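You operate a simulated robot arm through the tools that you are given. There is no shell and no other tool.

You run a simulated two-armed robot. Do the job below in one go: nothing can be reset, and whatever is moved stays where it is left.

JOB
Lift the disc off the jar with the press, then stand the jar in the long tray.
Fine: leave the disc on the blue post on the slide, with the slide out; use the empty pocket. Where these are worked on the way, their far stop is far enough and under half their travel is too little: slide of the press.

The check looks at the end state, three seconds after you hand in, the way a careful person would. Anything else that was tipped, shoved, dropped, spilled or broken makes it a failure.

ROBOT AND FRAMES
Two 7-joint arms with fingered hands on one trunk that stands fixed in place. Base frame: the origin is at the foot of the trunk, x ahead of it, y to its left, z up; the work surface is at about z = 0.86. Lengths are in m, angles in rad, forces in N, time in s.
The left shoulder is at [0.07, 0.171, 1.513], the right one opposite. Payload 5 kg a hand.
The TCP of each hand is the grasp point between the finger pads, 0.043 m short of the fingertips. In the tool frame z runs along the fingers and y along their closing line. Largest opening 0.144 m; the body of the gripper starts 0.05 m behind the TCP. The gripper is a hand of 5 fingers: y runs from the thumb to the fingers, the wrist lies at [-0.021, -0.124, -0.221] in the tool frame, and closing takes about 1.5 s.
Orientation is that of the tool frame in the base frame, as a unit quaternion [w, x, y, z]. With the fingers straight down and the wrist toward the robot, the tool's x, y and z point along [0, 1, 0], [1, 0, 0] and [0, 0, -1] of the base frame.

CONTROLS
- The arms move only by the tool apply_moves. It takes "left_moves", "right_moves" or both (then of equal length, played together; a hand with none holds still); each is a list of rows, each a list of 7 numbers: the shift along the tool's x, y, z in units of 25 mm (1.0 is 25 mm), then the turn, a rotation vector about the tool's x, y, z in units of 6 degrees (1.0 is 6 degrees), then the closure, from 0 (fully open) to 1 (shut). In form: [[dx, dy, dz, wx, wy, wz, claw], ...]. A call has 1 to 20 rows; each row shifts and turns the commanded pose from where the row before left it, along the tool's axes as they then stand. A call with a number of a shift or a turn outside -1 to 1 is refused whole. A row lasts 0.2 s, in which the tool goes at most 0.05 m and 0.15 rad; a call with a longer step from one row to the next is refused whole, and so is a gripper value outside its range. A pose out of reach is approached as far as the arm can. The call stops where the force on the tool passes 50 N (or 10 N more than at its start, if that is more) or the arm is blocked; 0.2 s more then pass. The fingers move at their own pace (about 0.045 m/s each) and stop on an object; they squeeze with about 30 N. The grip force told is the motor's: it shows also when the fingers shut on nothing. Time passes only in rows, and 0.2 s behind the last, so rows that do not move let the fingers close. It gives the time, the measured TCP pose, the force on the tool (base axes), the opening and the grip force at its end, in the units of the frame above (readings bear some noise), with the torque about the TCP (base axes, N m) and any sound that the robot's microphone picked up.
- Cameras (640 x 400 px; columns grow to the right, rows downward): "scene" is now at [0.1131, -0.06, 1.7432]; the picture's right is [-0.65, -0.76, 0.00], its down [-0.50, 0.43, -0.75] and it looks along [0.57, -0.49, -0.66] (base axes); focal length 334 px, centre (320, 200). "left" rides on the left gripper at [-0.086, -0.108, -0.168] in its tool frame; the picture's right is [-0.80, -0.28, 0.53], its down [0.54, -0.73, 0.42] and it looks along [0.27, 0.63, 0.73] (tool axes); focal length 275 px, centre (320, 200). "right" rides on the right gripper at [0.086, -0.109, -0.168] in its tool frame; the picture's right is [-0.80, 0.28, -0.53], its down [-0.54, -0.73, 0.42] and it looks along [-0.27, 0.63, 0.73] (tool axes); focal length 275 px, centre (320, 200). There is no depth. A picture from a camera that has moved, and an enlarged one, comes with that camera's place and axes in the base frame and with its lens. The place of the scene camera against the robot may be out by one fixed shift of up to 0.012 m in any direction.
- get_image(camera): a new picture of that camera. No time passes.
- lift_body(by): slides the trunk up (or, below 0, down) by that many m; the arms and the scene camera ride with it, the base frame stays. It gives what a move gives, with no picture.
- preshape(shape, hand): the hand has 5 fingers and takes this shape, open, in about a second: jaw (thumb against the fingers, like two jaws); tri (thumb and two fingers); tip (a fingertip pinch); poke (one finger out to press); point (the index stretched); flat (the hand flat); cup (the hand cupped); fist (a fist). The gripper value then closes the fingers along that shape, each until it touches; the sizes above hold for jaw. It gives what a move gives, with no picture.
- pan_tilt(pan, tilt): turns the head with the scene camera to pan (to the left, within 1.501 rad either way) and tilt (down, from -0.506 to 1.204), counted from straight ahead of the robot. It gives what a move gives.
- enlarge(camera, box): a new picture of the part [left, top, right, bottom] of that camera's present view, enlarged. No time passes.
- close_job(): hands the job in; it is judged then, once.

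Places have to be worked out from the pictures, the camera data and where the tool is seen. Open the grippers and draw the arms clear of the work before you hand the job in, unless the task says otherwise.

The tools are called after "Emit:" as name(argument=value, ...) on one line, values as JSON. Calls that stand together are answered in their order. apply_moves: Moves the arms, as the interface text tells. Its arguments: {"type":"object","properties":{"left_moves":{"type":"array","items":{"type":"array","items":{"type":"number"}}},"right_moves":{"type":"array","items":{"type":"array","items":{"type":"number"}}}},"required":[]} The other tools are called the same way: lift_body (by) slides the trunk up or down; preshape (shape, hand) gives the hand a shape; pan_tilt (pan, tilt) turns the head that bears the scene camera; get_image (camera) takes a picture; enlarge (camera, box) takes an enlarged picture of a part of a camera's view; close_job () hands the job in.

At the start:

```text
time_s: 0.0
left_position: [0.6886, -0.0819, 1.3367]
left_ee_rot: [0.001, 0.707, 0.708, 0.0]
left_force: [-0.4, 0.5, 0.7]
left_moment: [0.05, 0.01, -0.01]
left_gripper_width: 0.1437
left_grip_force: 0.0
left_shape: jaw
right_position: [0.3968, -0.5736, 1.3223]
right_ee_rot: [0.0, 0.707, 0.707, 0.0]
right_force: [-0.4, 0.3, -0.5]
right_moment: [-0.01, -0.02, -0.02]
right_gripper_width: 0.1436
right_grip_force: 0.1
right_shape: jaw
trunk travel left (down, up): [-0.611, 0.329]
head pan, tilt: [-0.709, 0.724]
```

scene: 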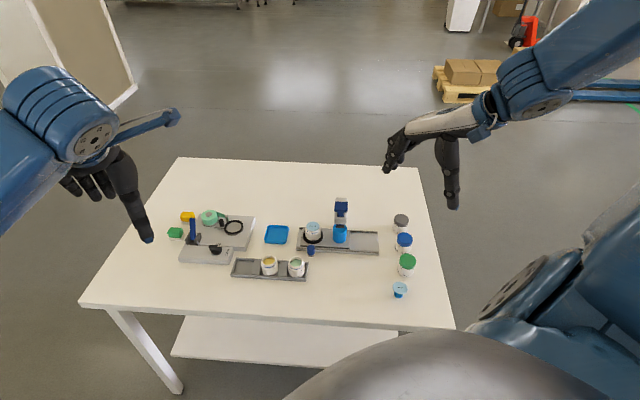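
right: 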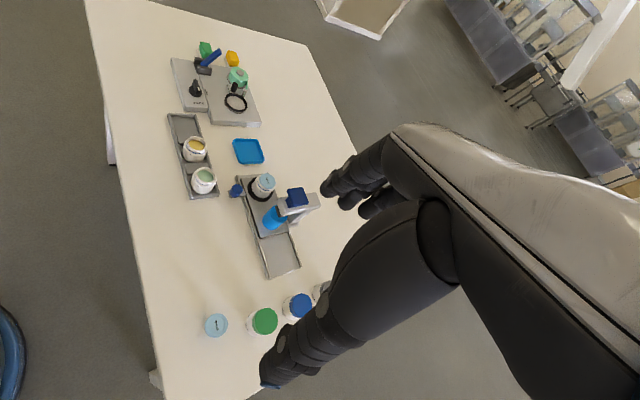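
left: 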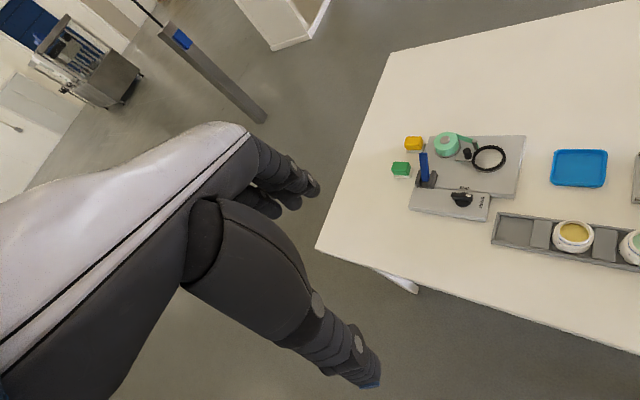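

I start by looking closely at the table with enlarged views from the scene camera and the right hand camera.

Emit:
enlarge(camera="scene", box=[220, 180, 430, 310])

Emit:
enlarge(camera="scene", box=[280, 190, 390, 260])

Emit:
enlarge(camera="right", box=[150, 100, 350, 290])

Emit:
enlarge(camera="scene", box=[150, 190, 280, 280])

```text
3.05 times, centred on (325, 245) of scene
camera zoom: at [0.1131, -0.06, 1.7432], right [-0.65, -0.76, 0.0], down [-0.5, 0.43, -0.75], along [0.57, -0.49, -0.66], focal length 1017 px, centre (305, 63)
```

zoom: 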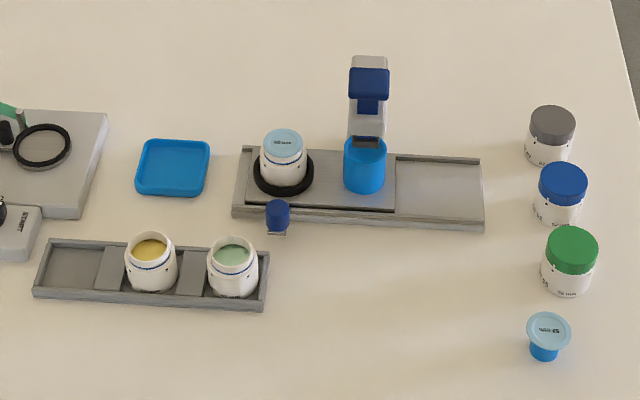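

```text
5.71 times, centred on (335, 225) of scene
camera zoom: at [0.1131, -0.06, 1.7432], right [-0.65, -0.76, 0.0], down [-0.5, 0.43, -0.75], along [0.57, -0.49, -0.66], focal length 1907 px, centre (234, 57)
```

zoom: 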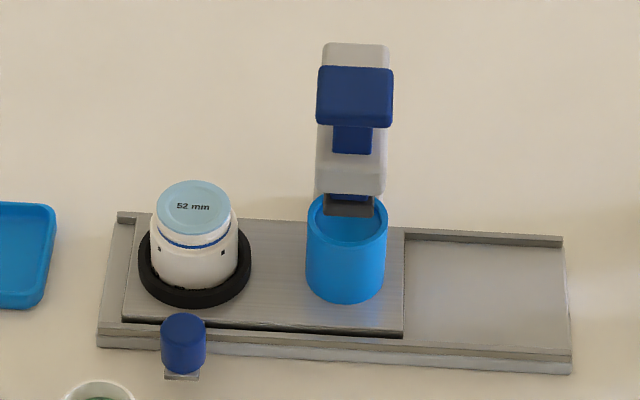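

```text
2.11 times, centred on (250, 195) of right
camera zoom: at [0.2879, -0.4854, 1.4884], right [0.28, -0.8, 0.53], down [-0.73, -0.54, -0.42], along [0.63, -0.27, -0.73], focal length 580 px, centre (467, 210)
```

zoom: 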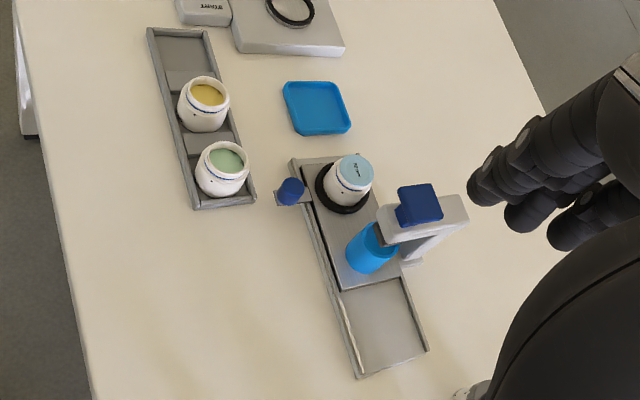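

```text
4.44 times, centred on (215, 235) of scene
camera zoom: at [0.1131, -0.06, 1.7432], right [-0.65, -0.76, 0.0], down [-0.5, 0.43, -0.75], along [0.57, -0.49, -0.66], focal length 1483 px, centre (787, 44)
```

zoom: 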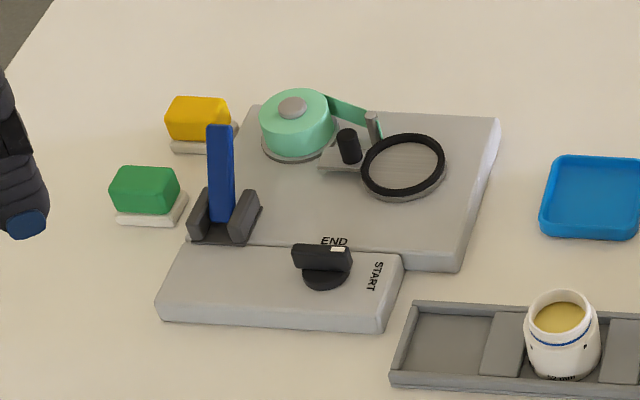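

The press has its blue cap at about (0.64, -0.60, 1.05), the jar at about (0.71, -0.54), the slide knob near (0.675, -0.50), and the empty pocket near (0.77, -0.31). I lower the right hand, still well clear of everything, to get a closer look with its camera.

Emit:
apply_moves(right_moves=[[-0.05, 0.29, 0.84, 0, 0, 0, 0], [-0.05, 0.29, 0.84, 0, 0, 0, 0], [-0.05, 0.29, 0.84, 0, 0, 0, 0], [-0.05, 0.29, 0.84, 0, 0, 0, 0], [-0.05, 0.29, 0.84, 0, 0, 0, 0], [-0.05, 0.29, 0.84, 0, 0, 0, 0], [-0.05, 0.29, 0.84, 0, 0, 0, 0], [-0.05, 0.29, 0.84, 0, 0, 0, 0]])

Emit:
get_image(camera="right")

```text
time_s: 1.8
left_position: [0.6894, -0.0834, 1.3362]
left_ee_rot: [-0.001, 0.707, 0.707, 0.0]
left_force: [0.5, -0.2, -0.3]
left_moment: [0.05, 0.05, 0.01]
left_gripper_width: 0.1433
left_grip_force: 0.0
left_shape: jaw
right_position: [0.4551, -0.5829, 1.1549]
right_ee_rot: [0.001, 0.706, 0.708, 0.0]
right_force: [0.1, 0.4, -0.5]
right_moment: [0.04, 0.04, 0.0]
right_gripper_width: 0.1438
right_grip_force: 0.1
right_shape: jaw
trunk travel left (down, up): [-0.611, 0.329]
head pan, tilt: [-0.709, 0.724]
```

```text
taken
camera right: at [0.3461, -0.4961, 1.3206], right [0.28, -0.8, 0.53], down [-0.73, -0.54, -0.42], along [0.63, -0.27, -0.73], focal length 275 px, centre (320, 200)
```

right: 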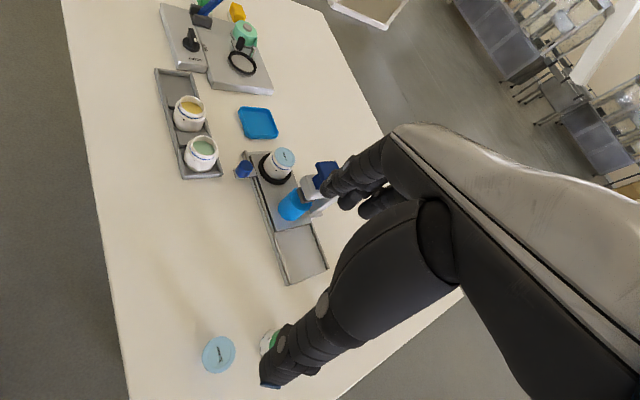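

The view is usable; I enlarge the press from here.

Emit:
enlarge(camera="right", box=[225, 130, 345, 205])

Emit:
enlarge(camera="scene", box=[320, 190, 365, 250])

Emit:
enlarge(camera="scene", box=[292, 214, 340, 262])

```text
5.33 times, centred on (285, 168) of right
camera zoom: at [0.3461, -0.4961, 1.3206], right [0.28, -0.8, 0.53], down [-0.73, -0.54, -0.42], along [0.63, -0.27, -0.73], focal length 1468 px, centre (507, 373)
```

zoom: 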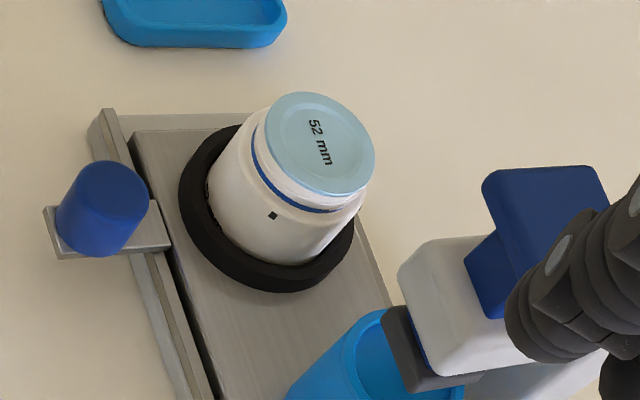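

```text
6.67 times, centred on (342, 220) of scene
camera zoom: at [0.1142, -0.0617, 1.7432], right [-0.65, -0.76, 0.0], down [-0.5, 0.43, -0.75], along [0.57, -0.49, -0.66], focal length 2224 px, centre (170, 67)
```

zoom: 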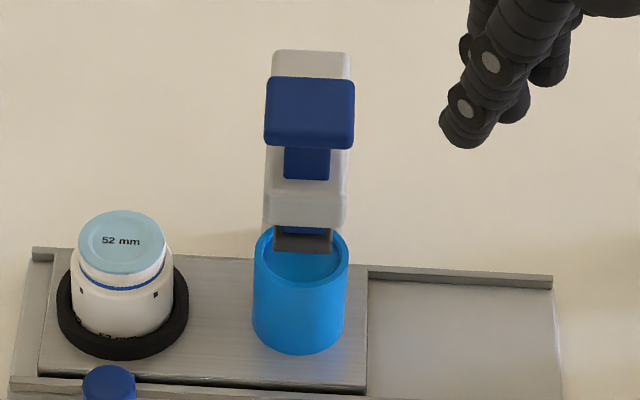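

```text
8.33 times, centred on (316, 238) of scene
camera zoom: at [0.1142, -0.0617, 1.7432], right [-0.65, -0.76, 0.0], down [-0.5, 0.43, -0.75], along [0.57, -0.49, -0.66], focal length 2780 px, centre (353, -117)
```

zoom: 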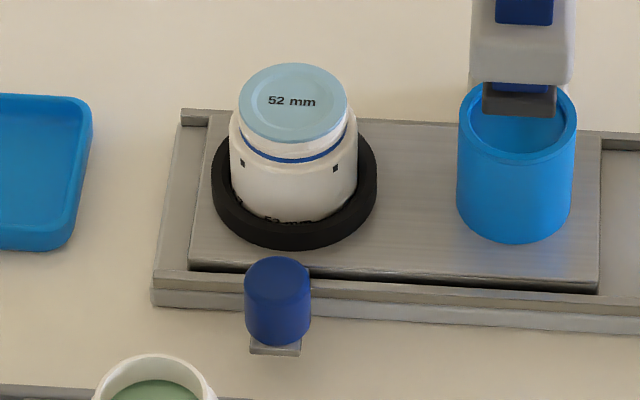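

The post has a recessed top, the press foot is a grey block below the blue cap, and the slide knob is a blue cylinder on a tab at roughly (0.66, -0.49, top z 0.925). I try the poke shape on the right hand to see where that finger sits relative to the TCP.

Emit:
preshape(hand="right", shape="poke")

Emit:
get_image(camera="right")

Emit:
get_image(camera="scene")

```text
time_s: 2.7
left_position: [0.6892, -0.0823, 1.3379]
left_ee_rot: [0.0, 0.707, 0.707, -0.001]
left_force: [0.2, -0.2, -0.6]
left_moment: [0.0, -0.04, 0.03]
left_gripper_width: 0.1436
left_grip_force: 0.0
left_shape: jaw
right_position: [0.4542, -0.5819, 1.1548]
right_ee_rot: [0.0, 0.707, 0.707, 0.0]
right_force: [0.3, -0.8, -0.7]
right_moment: [-0.01, 0.0, -0.01]
right_gripper_width: 0.0
right_grip_force: 0.0
right_shape: poke
trunk travel left (down, up): [-0.611, 0.329]
head pan, tilt: [-0.709, 0.724]
```

```text
taken
camera right: at [0.345, -0.4942, 1.3219], right [0.28, -0.8, 0.53], down [-0.73, -0.54, -0.42], along [0.63, -0.27, -0.73], focal length 275 px, centre (320, 200)
```

right: 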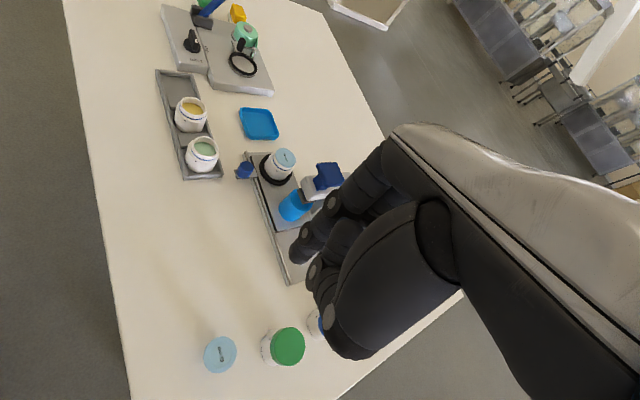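

```text
taken
camera scene: at [0.1128, -0.0596, 1.7433], right [-0.65, -0.76, 0.0], down [-0.5, 0.43, -0.75], along [0.57, -0.49, -0.66], focal length 334 px, centre (320, 200)
```

scene: 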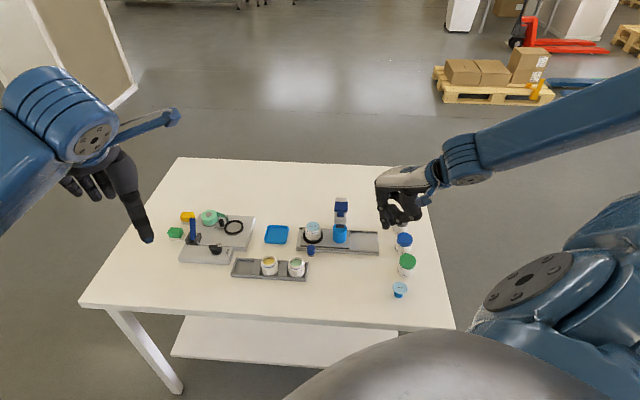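

Emit:
enlarge(camera="scene", box=[360, 150, 460, 240])

Emit:
enlarge(camera="right", box=[260, 160, 440, 370])

```text
4.44 times, centred on (410, 195) of scene
camera zoom: at [0.1128, -0.0596, 1.7433], right [-0.65, -0.76, 0.0], down [-0.5, 0.43, -0.75], along [0.57, -0.49, -0.66], focal length 1483 px, centre (-80, 222)
```

zoom: 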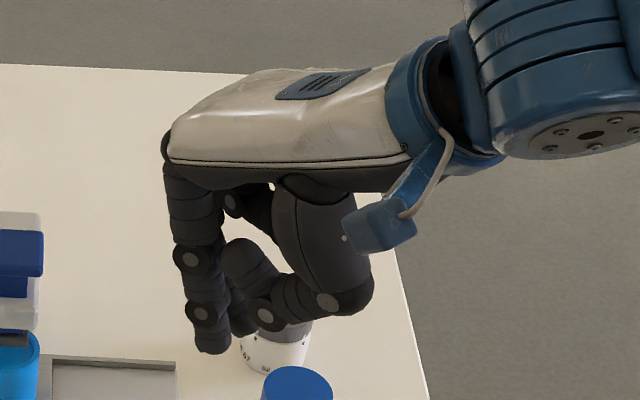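

```text
1.90 times, centred on (350, 265) of right
camera zoom: at [0.345, -0.4942, 1.3219], right [0.28, -0.8, 0.53], down [-0.73, -0.54, -0.42], along [0.63, -0.27, -0.73], focal length 524 px, centre (263, 76)
```

zoom: 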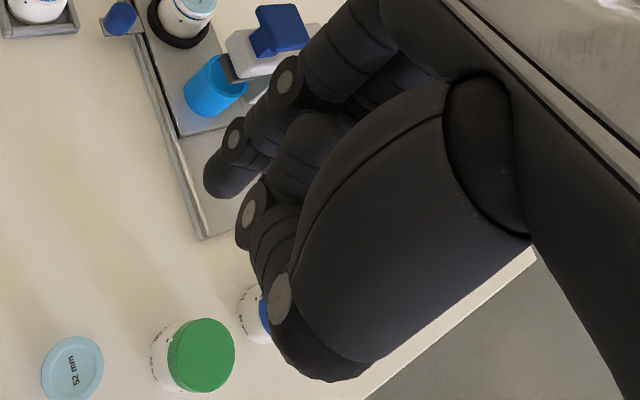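

The poke shape leaves the index finger as the only one pointing down, with its tip about (0.016, -0.006, 0.03) from the TCP in the tool frame. I turn the hand in free space so its y axis lies across the rail (yaw about -43°), with a small forward pitch, and check its shape again.

Emit:
apply_moves(right_moves=[[0, 0, 0, 0, 0, 0.9, 0], [0, 0, 0, 0, 0, 0.9, 0], [0, 0, 0, 0, 0, 0.9, 0], [0, 0, 0, 0, 0, 0.9, 0], [0, 0, 0, 0, 0, 0.9, 0], [0, 0, 0, 0, 0, 0.9, 0], [0, 0, 0, 0, 0, 0.9, 0], [0, 0, 0, 0, 0, 0.9, 0], [0, 0, 0, -0.8, 0, 0, 0], [0, 0, 0, -0.8, 0, 0, 0], [0, 0, 0, -0.9, 0, 0, 0]])

Emit:
get_image(camera="right")

Emit:
enlarge(camera="scene", box=[290, 150, 490, 270])

Emit:
get_image(camera="left")

```text
time_s: 5.1
left_position: [0.6884, -0.0832, 1.3368]
left_ee_rot: [-0.001, 0.707, 0.707, 0.0]
left_force: [-0.3, 0.7, -0.1]
left_moment: [0.0, -0.02, 0.01]
left_gripper_width: 0.1435
left_grip_force: 0.1
left_shape: jaw
right_position: [0.4558, -0.5828, 1.1539]
right_ee_rot: [0.121, 0.91, 0.394, 0.053]
right_force: [-1.0, 0.5, 0.3]
right_moment: [0.0, 0.01, -0.04]
right_gripper_width: 0.0002
right_grip_force: 0.1
right_shape: poke
trunk travel left (down, up): [-0.611, 0.329]
head pan, tilt: [-0.709, 0.724]
```

```text
taken
camera right: at [0.4058, -0.4172, 1.2868], right [-0.45, -0.67, 0.59], down [-0.8, 0.01, -0.6], along [0.4, -0.74, -0.54], focal length 275 px, centre (320, 200)
```

right: 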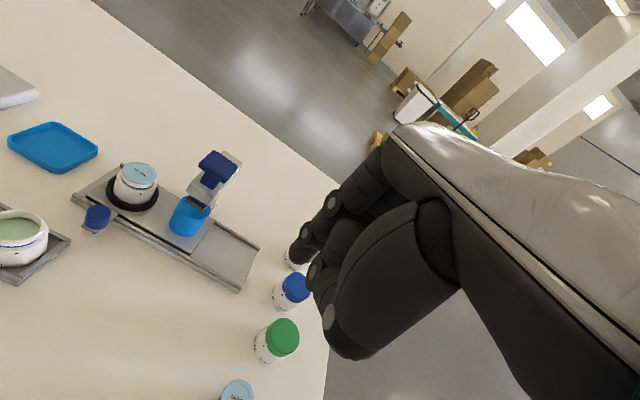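

```text
3.20 times, centred on (390, 210) of scene
camera zoom: at [0.1135, -0.0603, 1.7432], right [-0.65, -0.76, 0.0], down [-0.5, 0.43, -0.75], along [0.57, -0.49, -0.66], focal length 1068 px, centre (96, 168)
```

zoom: 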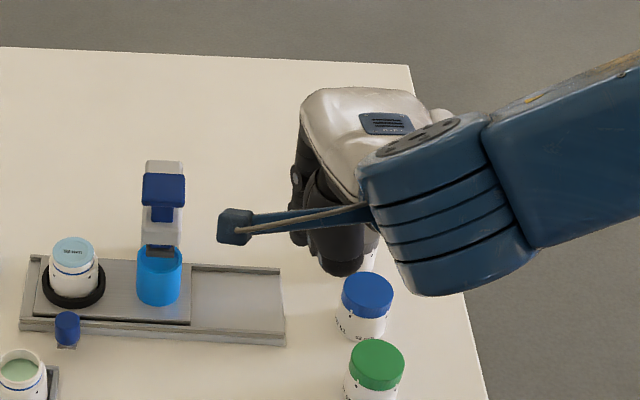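

```text
taken
camera left: at [0.5815, -0.1682, 1.504], right [-0.28, -0.8, -0.53], down [-0.73, 0.54, -0.42], along [0.63, 0.27, -0.73], focal length 275 px, centre (320, 200)
```

left: 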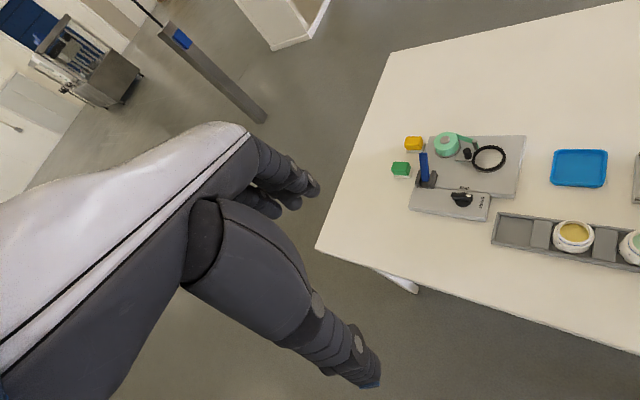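

The right camera now has an unobstructed view of the press from the front. I enlarge it to measure the knob, cap, jar and tray.

Emit:
enlarge(camera="right", box=[70, 140, 270, 300])

Emit:
enlarge(camera="right", box=[0, 150, 130, 290])

Emit:
enlarge(camera="right", box=[270, 130, 480, 370])

```text
2.50 times, centred on (170, 220) of right
camera zoom: at [0.4058, -0.4172, 1.2868], right [-0.45, -0.67, 0.59], down [-0.8, 0.01, -0.6], along [0.4, -0.74, -0.54], focal length 688 px, centre (695, 150)
```

zoom: 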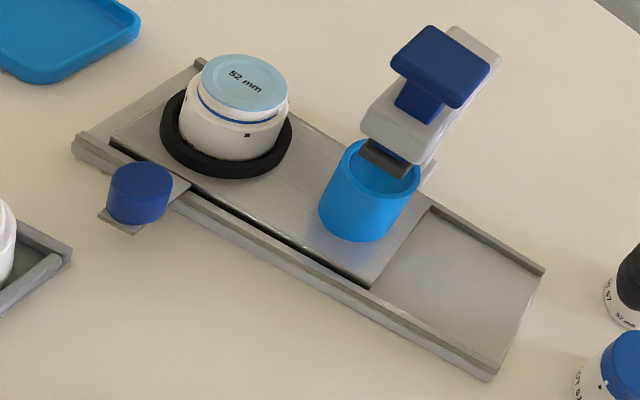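

```text
2.86 times, centred on (65, 220) of right
camera zoom: at [0.4058, -0.4172, 1.2868], right [-0.45, -0.67, 0.59], down [-0.8, 0.01, -0.6], along [0.4, -0.74, -0.54], focal length 786 px, centre (1049, 143)
```

zoom: 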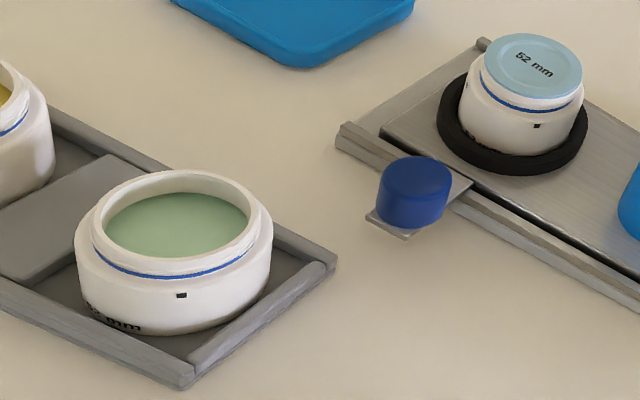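

```text
1.67 times, centred on (375, 250) of right
camera zoom: at [0.4058, -0.4172, 1.2868], right [-0.45, -0.67, 0.59], down [-0.8, 0.01, -0.6], along [0.4, -0.74, -0.54], focal length 459 px, centre (228, 117)
```

zoom: 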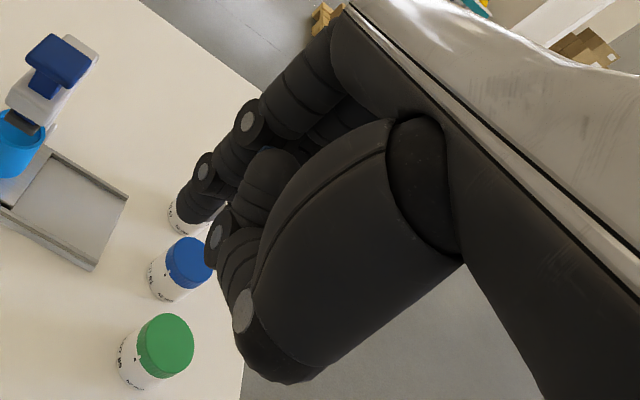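

From both cameras I get: knob ≈ (0.659, -0.489, top 0.926), jar ≈ (0.707, -0.537, top 0.949), cap ≈ (0.642, -0.594, 1.045), rail direction ≈ (-0.705, -0.709), travel about 0.09 m. I move the hand, still high, to hover over the spot just left-behind the knob.

Emit:
apply_moves(right_moves=[[0.918, 0.214, 0.45, 0, 0, 0, 0], [0.918, 0.214, 0.45, 0, 0, 0, 0], [0.918, 0.214, 0.45, 0, 0, 0, 0], [0.918, 0.214, 0.45, 0, 0, 0, 0], [0.918, 0.214, 0.45, 0, 0, 0, 0], [0.918, 0.214, 0.45, 0, 0, 0, 0], [0.918, 0.214, 0.45, 0, 0, 0, 0], [0.918, 0.214, 0.45, 0, 0, 0, 0], [0.918, 0.214, 0.45, 0, 0, 0, 0], [0.918, 0.214, 0.45, 0, 0, 0, 0]])

Emit:
get_image(camera="right")

Emit:
enlarge(camera="scene", box=[240, 170, 400, 290])

Emit:
get_image(camera="left")

```text
time_s: 7.3
left_position: [0.69, -0.0826, 1.3366]
left_ee_rot: [-0.001, 0.707, 0.707, 0.0]
left_force: [0.1, 0.1, 0.7]
left_moment: [0.01, 0.01, 0.01]
left_gripper_width: 0.1437
left_grip_force: 0.1
left_shape: jaw
right_position: [0.6705, -0.4695, 1.0588]
right_ee_rot: [0.12, 0.91, 0.393, 0.051]
right_force: [-0.2, -0.3, -0.1]
right_moment: [0.03, 0.01, -0.01]
right_gripper_width: 0.0
right_grip_force: 0.1
right_shape: poke
trunk travel left (down, up): [-0.611, 0.329]
head pan, tilt: [-0.709, 0.724]
```

```text
taken
camera right: at [0.6215, -0.3034, 1.1915], right [-0.45, -0.67, 0.59], down [-0.8, 0.01, -0.6], along [0.39, -0.74, -0.55], focal length 275 px, centre (320, 200)
```

right: 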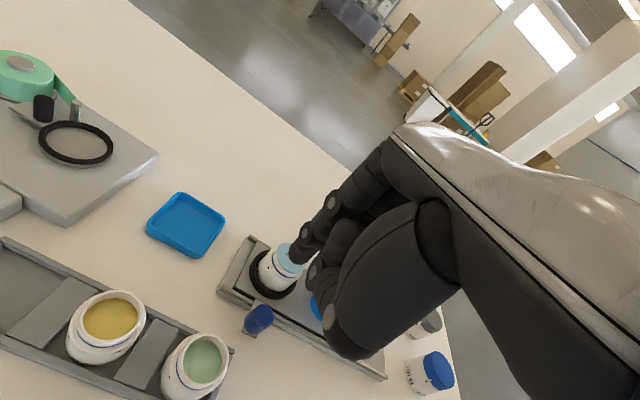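

```text
3.33 times, centred on (320, 230) of scene
camera zoom: at [0.1146, -0.0591, 1.7432], right [-0.65, -0.76, 0.0], down [-0.5, 0.43, -0.75], along [0.57, -0.49, -0.66], focal length 1112 px, centre (320, 100)
```

zoom: 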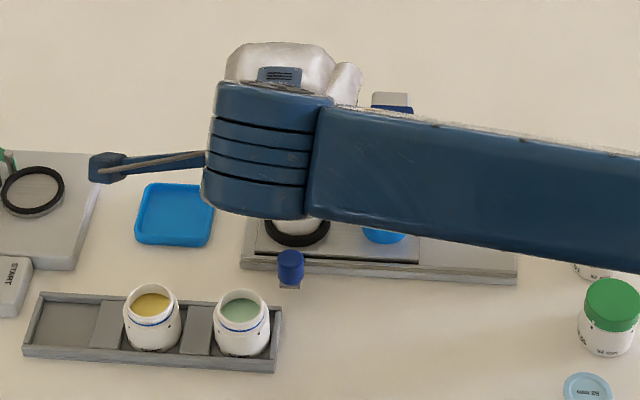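

```text
taken
camera left: at [0.5824, -0.1675, 1.5038], right [-0.28, -0.8, -0.53], down [-0.73, 0.54, -0.42], along [0.63, 0.27, -0.73], focal length 275 px, centre (320, 200)
```

left: 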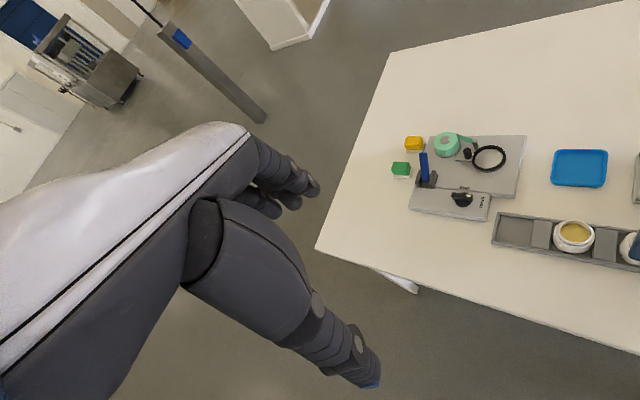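

The hand hovers left-behind the knob with nothing touched. I enlarge the right view to compare the fingertip line with the knob before descending.

Emit:
enlarge(camera="right", box=[200, 190, 380, 380])

```text
2.11 times, centred on (290, 285) of right
camera zoom: at [0.6215, -0.3034, 1.1915], right [-0.45, -0.67, 0.59], down [-0.8, 0.01, -0.6], along [0.39, -0.74, -0.55], focal length 580 px, centre (383, 21)
```

zoom: 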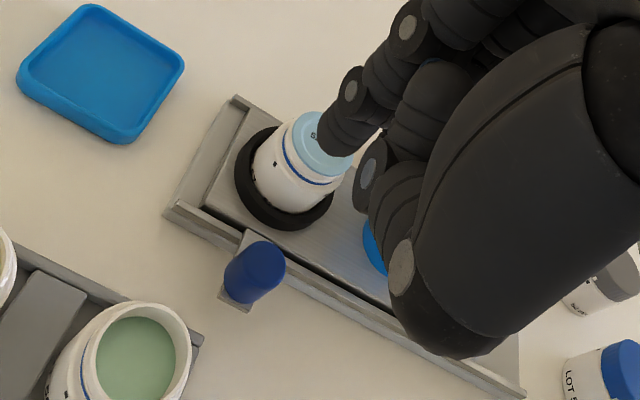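

Emit:
enlarge(camera="right", box=[230, 220, 320, 340])

```text
3.33 times, centred on (275, 280) of right
camera zoom: at [0.6215, -0.3034, 1.1915], right [-0.45, -0.67, 0.59], down [-0.8, 0.01, -0.6], along [0.39, -0.74, -0.55], focal length 918 px, centre (470, -67)
```

zoom: 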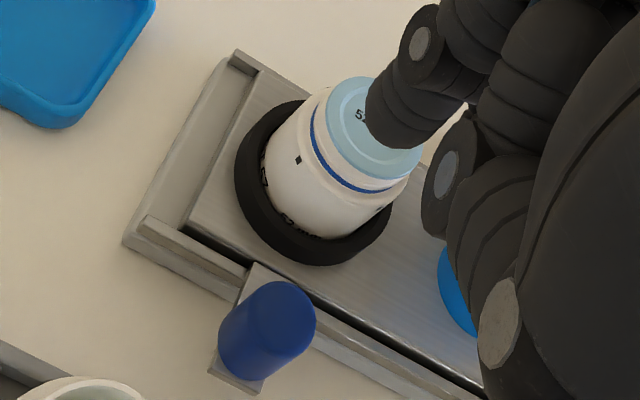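

Triangulating two right-camera views gives better values: knob (0.669, -0.489, top 0.911), jar (0.715, -0.538, disc top 0.939), cap (0.657, -0.604, 1.028), green jar (0.651, -0.416, top 0.911); the scene camera is off by about 1 cm. I descend part way, left-behind the knob, and look again.

Emit:
apply_moves(right_moves=[[0.078, -0.134, 0.774, 0, 0, 0, 0], [0.078, -0.134, 0.774, 0, 0, 0, 0], [0.078, -0.134, 0.774, 0, 0, 0, 0], [0.078, -0.134, 0.774, 0, 0, 0, 0], [0.078, -0.134, 0.774, 0, 0, 0, 0]])

Emit:
enlarge(camera="right", box=[180, 190, 380, 400])

```text
time_s: 8.5
left_position: [0.6899, -0.0819, 1.3366]
left_ee_rot: [-0.001, 0.707, 0.707, -0.001]
left_force: [0.6, 0.3, 0.6]
left_moment: [0.02, 0.04, 0.01]
left_gripper_width: 0.1437
left_grip_force: 0.0
left_shape: jaw
right_position: [0.6845, -0.4694, 0.9592]
right_ee_rot: [0.12, 0.91, 0.393, 0.051]
right_force: [-0.3, -0.3, -0.2]
right_moment: [-0.05, 0.03, 0.02]
right_gripper_width: 0.0002
right_grip_force: 0.0
right_shape: poke
trunk travel left (down, up): [-0.611, 0.329]
head pan, tilt: [-0.709, 0.724]
```

```text
1.90 times, centred on (280, 295) of right
camera zoom: at [0.6343, -0.3031, 1.0924], right [-0.45, -0.67, 0.59], down [-0.8, 0.01, -0.6], along [0.4, -0.74, -0.54], focal length 524 px, centre (396, 19)
```

zoom: 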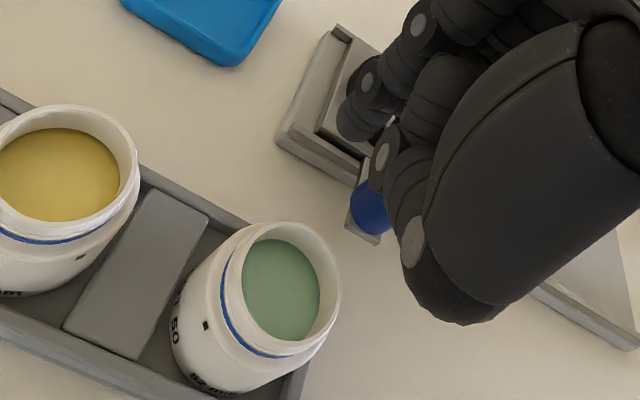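

The tip is descending beside the knob. Before going lower I check the finger cluster closely to see whether any other finger hangs as low as the index.

Emit:
enlarge(camera="right", box=[290, 180, 400, 330])

Emit:
enlarge(camera="scene", box=[280, 190, 380, 270])

```text
2.67 times, centred on (345, 255) of right
camera zoom: at [0.6343, -0.3031, 1.0924], right [-0.45, -0.67, 0.59], down [-0.8, 0.01, -0.6], along [0.4, -0.74, -0.54], focal length 734 px, centre (253, 53)
```

zoom: 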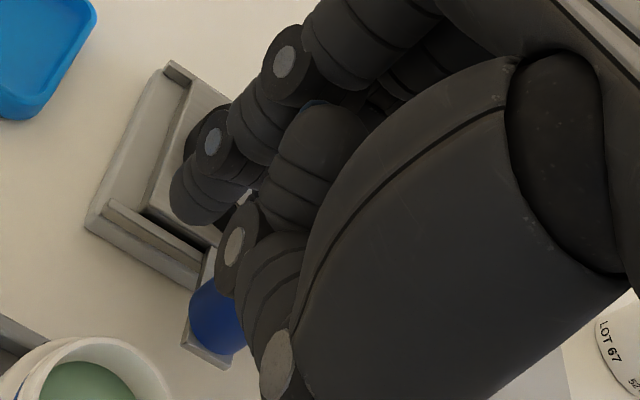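

```text
5.00 times, centred on (330, 230) of scene
camera zoom: at [0.1139, -0.0595, 1.7432], right [-0.65, -0.76, 0.0], down [-0.5, 0.43, -0.75], along [0.57, -0.49, -0.66], focal length 1668 px, centre (270, 50)
```

zoom: 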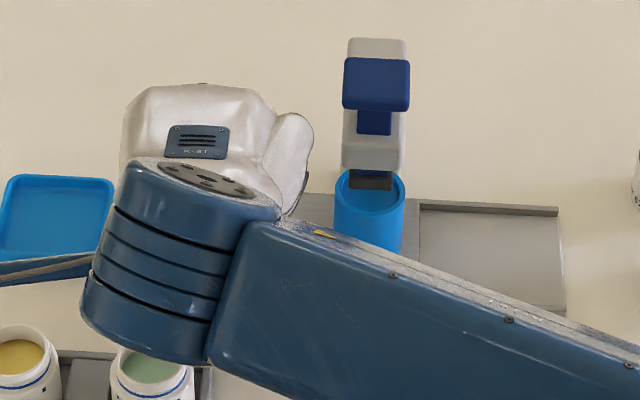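

Only the index reaches low; the other visible pieces are the folded thumb, which stays above the knob top. I descend the last 27 mm beside the knob.

Emit:
apply_moves(right_moves=[[0, -0.093, 0.347, 0, 0, 0, 0], [0, -0.093, 0.347, 0, 0, 0, 0], [0, -0.093, 0.347, 0, 0, 0, 0]])

Emit:
enlarge(camera="right", box=[260, 200, 380, 340])

```text
time_s: 9.3
left_position: [0.686, -0.0811, 1.338]
left_ee_rot: [0.001, 0.707, 0.707, 0.0]
left_force: [0.0, -0.2, 0.0]
left_moment: [-0.01, 0.03, -0.01]
left_gripper_width: 0.1435
left_grip_force: 0.1
left_shape: jaw
right_position: [0.6879, -0.4725, 0.9506]
right_ee_rot: [0.128, 0.909, 0.392, 0.061]
right_force: [-7.8, 1.8, 29.2]
right_moment: [-0.33, 0.66, -0.15]
right_gripper_width: 0.0001
right_grip_force: 0.1
right_shape: poke
trunk travel left (down, up): [-0.611, 0.329]
head pan, tilt: [-0.709, 0.724]
stopped in row 3 (right hand): the force on the tool passed its limit at 55 N (the readings are from after the stop); the commanded pose is now the measured one
```

```text
2.86 times, centred on (320, 270) of right
camera zoom: at [0.6355, -0.3054, 1.0809], right [-0.46, -0.67, 0.58], down [-0.79, 0.0, -0.61], along [0.41, -0.74, -0.53], focal length 786 px, centre (320, 0)
```

zoom: 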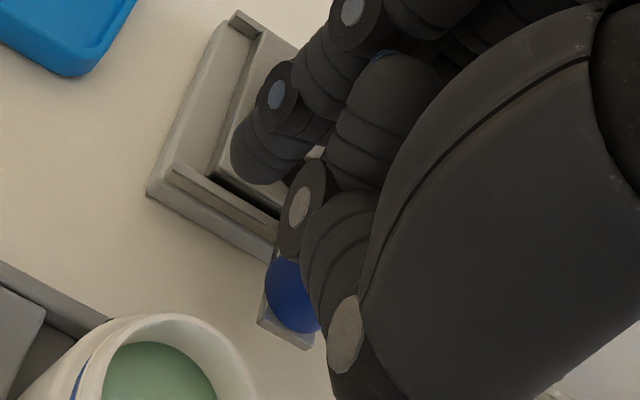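

The stop came from a hidden second finger: the contact solves to tool x ≈ -0.019, right on the knob's top at z ≈ 0.911. I back straight up, and turn the left hand so that its camera can watch the press from the side.

Emit:
apply_moves(right_moves=[[0, 0.2, -0.8, 0, 0, 0, 0], [0, 0.2, -0.8, 0, 0, 0, 0], [0, 0.2, -0.8, 0, 0, 0, 0], [0, 0, 0, 0, 0, 0, 0], [0, 0, 0, 0, 0, 0, 0], [0, 0, 0, 0, 0, 0, 0], [0, 0, 0, 0, 0, 0, 0], [0, 0, 0, 0, 0, 0, 0], [0, 0, 0, 0, 0, 0, 0], [0, 0, 0, 0, 0, 0, 0], [0, 0, 0, 0, 0, 0, 0], [0, 0, 0, 0, 0, 0, 0], [0, 0, 0, 0, 0, 0, 0]], left_moves=[[0, -0.5, 0, 0, 0, 1, 0], [0, -0.5, 0, 0, 0, 1, 0], [0, -0.5, 0, 0, 0, 1, 0], [0, 0, 0, 0, 0, 1, 0], [0, 0, 0, 0, 0, 1, 0], [0, 0, 0, 0, 0, 1, 0], [0, 0, 0, 0, 0, 1, 0], [0, 0, 0, 0, 0, 1, 0], [0, 0, 0, 0, 0, 1, 0], [0, 0, 0, 0, 0, 1, 0], [0, 0, 0, 0, 0, 1, 0], [0, 0, 0, 0, 0, 1, 0], [0, 0, 0, 0, 0, 1, 0]])

Emit:
get_image(camera="left")

Emit:
get_image(camera="right")

```text
time_s: 12.1
left_position: [0.653, -0.0796, 1.3368]
left_ee_rot: [0.0, 0.995, 0.104, -0.001]
left_force: [-0.2, -0.2, -0.5]
left_moment: [0.02, -0.02, 0.0]
left_gripper_width: 0.1435
left_grip_force: 0.1
left_shape: jaw
right_position: [0.6867, -0.4729, 1.0078]
right_ee_rot: [0.125, 0.909, 0.394, 0.058]
right_force: [0.4, 0.6, -1.0]
right_moment: [-0.01, 0.03, 0.03]
right_gripper_width: 0.0001
right_grip_force: 0.0
right_shape: poke
trunk travel left (down, up): [-0.611, 0.329]
head pan, tilt: [-0.709, 0.724]
```

```text
taken
camera left: at [0.5466, 0.0104, 1.504], right [-0.84, 0.11, -0.53], down [0.38, 0.82, -0.42], along [0.39, -0.56, -0.73], focal length 275 px, centre (320, 200)
```

left: 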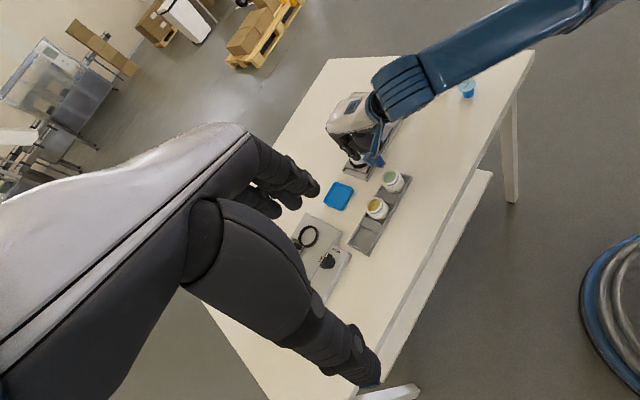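

```text
taken
camera right: at [0.6353, -0.3061, 1.138], right [-0.45, -0.67, 0.59], down [-0.79, 0.01, -0.61], along [0.4, -0.74, -0.53], focal length 275 px, centre (320, 200)
```

right: 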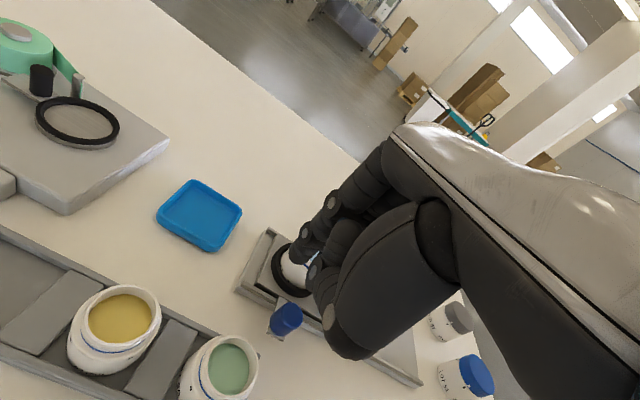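

Emit:
enlarge(camera="left", box=[300, 60, 430, 200])

```text
2.86 times, centred on (365, 130) of left
camera zoom: at [0.5466, 0.0104, 1.504], right [-0.84, 0.11, -0.53], down [0.38, 0.82, -0.42], along [0.39, -0.56, -0.73], focal length 786 px, centre (191, 400)
```

zoom: 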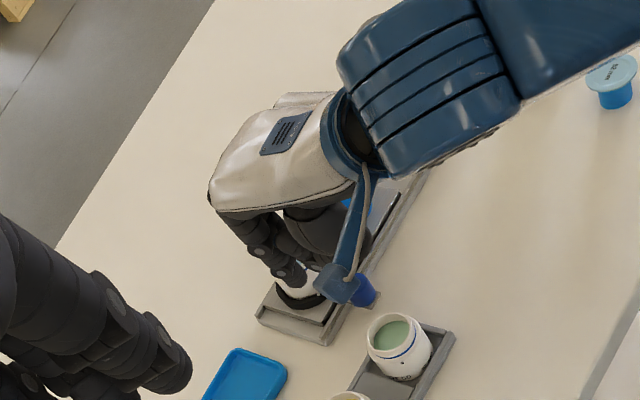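

The left camera can watch; I lower the left hand over empty table and pitch it up a bit for a flatter side view of the right fingers.

Emit:
apply_moves(left_moves=[[0.1, 0.16, 0.89, 0, 0, 0, 0], [0.1, 0.16, 0.89, 0, 0, 0, 0], [0.1, 0.16, 0.89, 0, 0, 0, 0], [0.1, 0.16, 0.89, 0, 0, 0, 0], [0.1, 0.16, 0.89, 0, 0, 0, 0], [0.1, 0.16, 0.89, 0, 0, 0, 0], [0.1, 0.16, 0.89, 0, 0, 0, 0], [0, 0, 0, -1, 0, 0, 0], [0, 0, 0, -1, 0, 0, 0], [0, 0, 0, -1, 0, 0, 0], [0, 0, 0, -1, 0, 0, 0]])

Emit:
get_image(camera="left")

```text
time_s: 14.5
left_position: [0.6748, -0.1016, 1.1825]
left_ee_rot: [0.207, 0.973, 0.103, 0.022]
left_force: [0.2, -0.3, 1.4]
left_moment: [0.02, 0.01, -0.04]
left_gripper_width: 0.1436
left_grip_force: 0.0
left_shape: jaw
right_position: [0.6861, -0.4714, 1.0072]
right_ee_rot: [0.125, 0.909, 0.393, 0.057]
right_force: [0.0, 0.5, -0.3]
right_moment: [0.01, 0.01, 0.0]
right_gripper_width: 0.0001
right_grip_force: 0.0
right_shape: poke
trunk travel left (down, up): [-0.611, 0.329]
head pan, tilt: [-0.709, 0.724]
```

```text
taken
camera left: at [0.5562, 0.0453, 1.2907], right [-0.79, -0.13, -0.6], down [0.43, 0.59, -0.68], along [0.44, -0.8, -0.41], focal length 275 px, centre (320, 200)
```

left: 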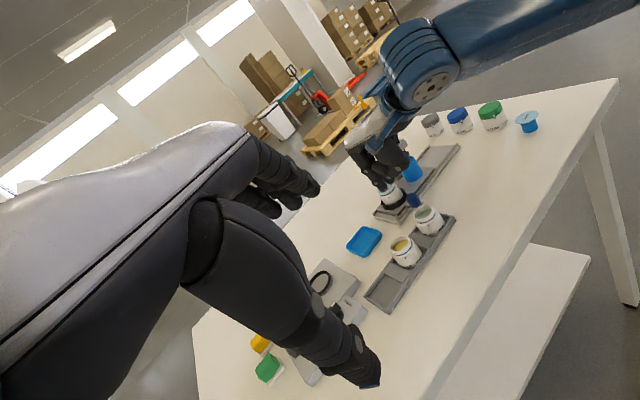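

Emit:
enlarge(camera="left", box=[335, 110, 465, 250])

Emit:
enlarge(camera="left", box=[350, 140, 430, 220])

```text
2.86 times, centred on (400, 180) of left
camera zoom: at [0.5562, 0.0453, 1.2907], right [-0.79, -0.13, -0.6], down [0.43, 0.59, -0.68], along [0.44, -0.8, -0.41], focal length 786 px, centre (91, 257)
```

zoom: 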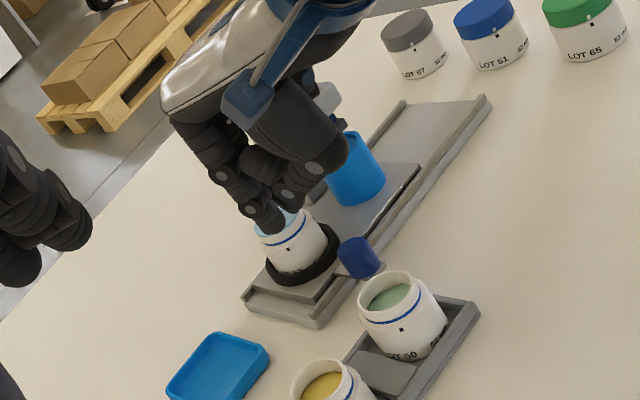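

```text
5.00 times, centred on (390, 180) of left
camera zoom: at [0.5562, 0.0453, 1.2907], right [-0.79, -0.13, -0.6], down [0.43, 0.59, -0.68], along [0.44, -0.8, -0.41], focal length 1376 px, centre (-30, 300)
```

zoom: 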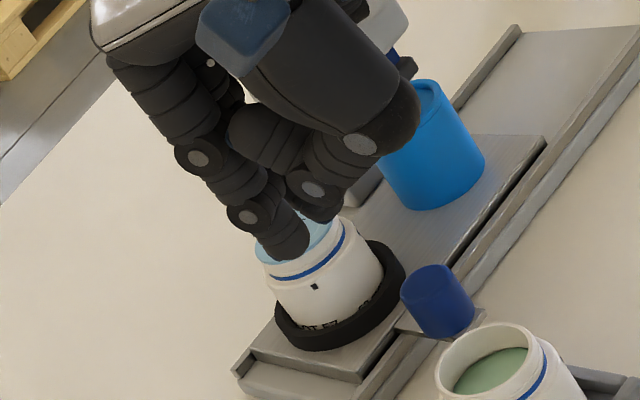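

The side view shows a second finger (middle) hanging nearly as low as the index. I raise the hand a bit and test whether closing the poke shape curls the other fingers away.

Emit:
apply_moves(right_moves=[[0, 0.25, -0.95, 0, 0, 0, 0], [0, 0.25, -0.95, 0, 0, 0, 0], [0, 0, 0, 0, 0, 0, 1], [0, 0, 0, 0, 0, 0, 1], [0, 0, 0, 0, 0, 0, 1], [0, 0, 0, 0, 0, 0, 1], [0, 0, 0, 0, 0, 0, 1], [0, 0, 0, 0, 0, 0, 1], [0, 0, 0, 0, 0, 0, 1]])

Emit:
enlarge(camera="left", box=[335, 90, 445, 200])

Emit:
enlarge(camera="right", box=[230, 160, 440, 380])

```text
time_s: 16.5
left_position: [0.6754, -0.103, 1.1816]
left_ee_rot: [0.207, 0.973, 0.103, 0.022]
left_force: [-0.3, 0.0, -0.4]
left_moment: [0.01, -0.02, 0.02]
left_gripper_width: 0.1438
left_grip_force: 0.1
left_shape: jaw
right_position: [0.6867, -0.4713, 1.0561]
right_ee_rot: [0.125, 0.909, 0.393, 0.057]
right_force: [-0.9, 0.0, -0.1]
right_moment: [-0.02, -0.01, -0.01]
right_gripper_width: 0.0001
right_grip_force: 0.0
right_shape: poke
trunk travel left (down, up): [-0.611, 0.329]
head pan, tilt: [-0.709, 0.724]
```

```text
3.64 times, centred on (390, 145) of left
camera zoom: at [0.5565, 0.0442, 1.2904], right [-0.79, -0.12, -0.6], down [0.43, 0.59, -0.68], along [0.44, -0.8, -0.41], focal length 1001 px, centre (66, 400)
```

zoom: 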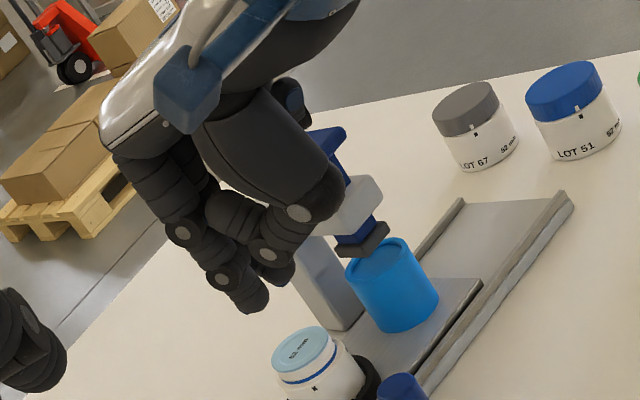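

```text
1.82 times, centred on (335, 270) of right
camera zoom: at [0.6348, -0.3041, 1.1871], right [-0.46, -0.67, 0.59], down [-0.79, 0.01, -0.61], along [0.4, -0.74, -0.53], focal length 500 px, centre (293, 73)
```

zoom: 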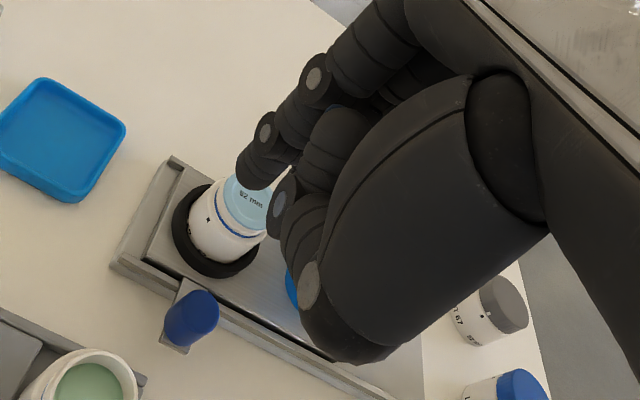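

Closing changes nothing. I raise the right hand to the height of the left camera to see all its fingertips under the thumb from the side.

Emit:
apply_moves(right_moves=[[0, 0.25, -0.95, 0, 0, 0, 0], [0, 0.25, -0.95, 0, 0, 0, 0], [0, 0.25, -0.95, 0, 0, 0, 0], [0, 0.25, -0.95, 0, 0, 0, 0], [0, 0.25, -0.95, 0, 0, 0, 0], [0, 0.25, -0.95, 0, 0, 0, 0], [0, 0.25, -0.95, 0, 0, 0, 0], [0, 0.25, -0.95, 0, 0, 0, 0], [0, 0.25, -0.95, 0, 0, 0, 0], [0, 0.25, -0.95, 0, 0, 0, 0]])

Emit:
get_image(camera="left")

Emit:
get_image(camera="scene")

```text
time_s: 18.7
left_position: [0.6742, -0.101, 1.1826]
left_ee_rot: [0.207, 0.973, 0.102, 0.02]
left_force: [0.3, -0.8, 0.6]
left_moment: [-0.03, 0.01, -0.04]
left_gripper_width: 0.1435
left_grip_force: 0.1
left_shape: jaw
right_position: [0.681, -0.4666, 1.3017]
right_ee_rot: [0.125, 0.909, 0.393, 0.056]
right_force: [-0.4, -0.7, 0.2]
right_moment: [-0.01, 0.02, -0.02]
right_gripper_width: 0.0001
right_grip_force: 0.0
right_shape: poke
trunk travel left (down, up): [-0.611, 0.329]
head pan, tilt: [-0.709, 0.724]
```

```text
taken
camera left: at [0.5568, 0.0449, 1.2902], right [-0.79, -0.12, -0.6], down [0.43, 0.59, -0.68], along [0.44, -0.8, -0.41], focal length 275 px, centre (320, 200)
```

left: 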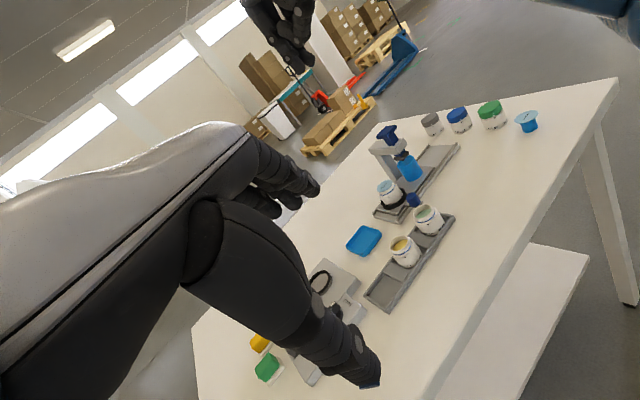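

```text
taken
camera scene: at [0.1136, -0.059, 1.7432], right [-0.65, -0.76, 0.0], down [-0.5, 0.43, -0.75], along [0.57, -0.49, -0.66], focal length 334 px, centre (320, 200)
```

scene: 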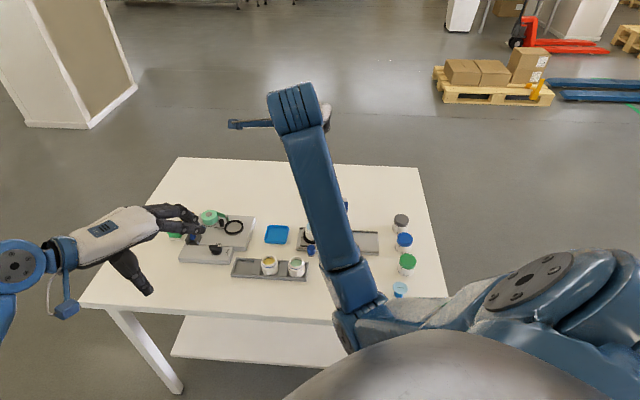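

The press and the right fingers are now both visible from the left camera; I enlarge both.

Emit:
enlarge(camera="left", box=[230, 0, 330, 90])

Emit:
enlarge(camera="left", box=[350, 110, 470, 250])

Emit:
enlarge(camera="left", box=[360, 115, 430, 215])

```text
4.44 times, centred on (280, 45) of left
camera zoom: at [0.5568, 0.0449, 1.2902], right [-0.79, -0.12, -0.6], down [0.43, 0.59, -0.68], along [0.44, -0.8, -0.41], focal length 1224 px, centre (498, 889)
```

zoom: 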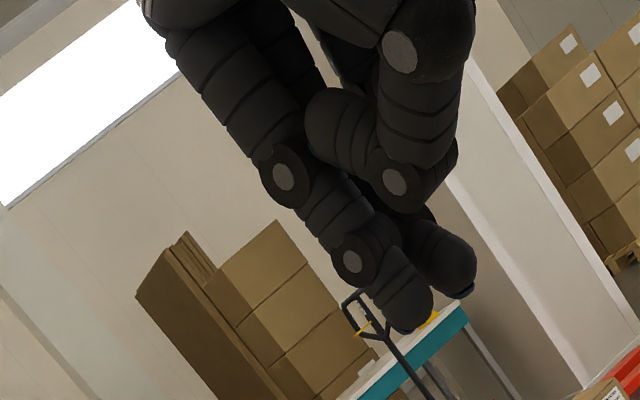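

```text
2.86 times, centred on (410, 180) of left
camera zoom: at [0.5568, 0.0449, 1.2902], right [-0.79, -0.12, -0.6], down [0.43, 0.59, -0.68], along [0.44, -0.8, -0.41], focal length 786 px, centre (63, 257)
```

zoom: 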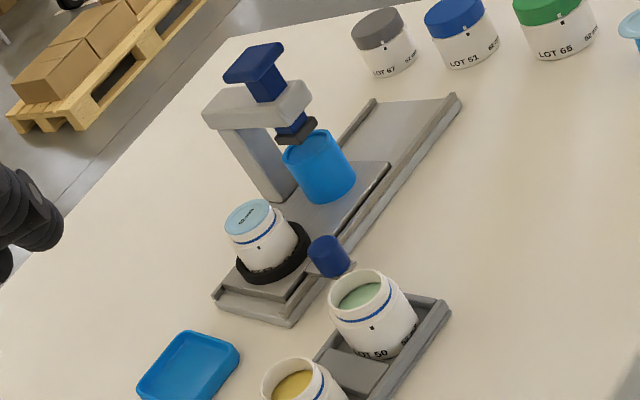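

```text
4.00 times, centred on (395, 165) of left
camera zoom: at [0.5568, 0.0449, 1.2902], right [-0.79, -0.12, -0.6], down [0.43, 0.59, -0.68], along [0.44, -0.8, -0.41], focal length 1101 px, centre (20, 340)
```

zoom: 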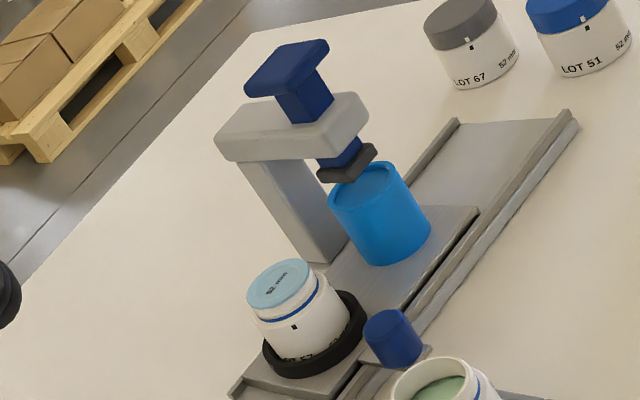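

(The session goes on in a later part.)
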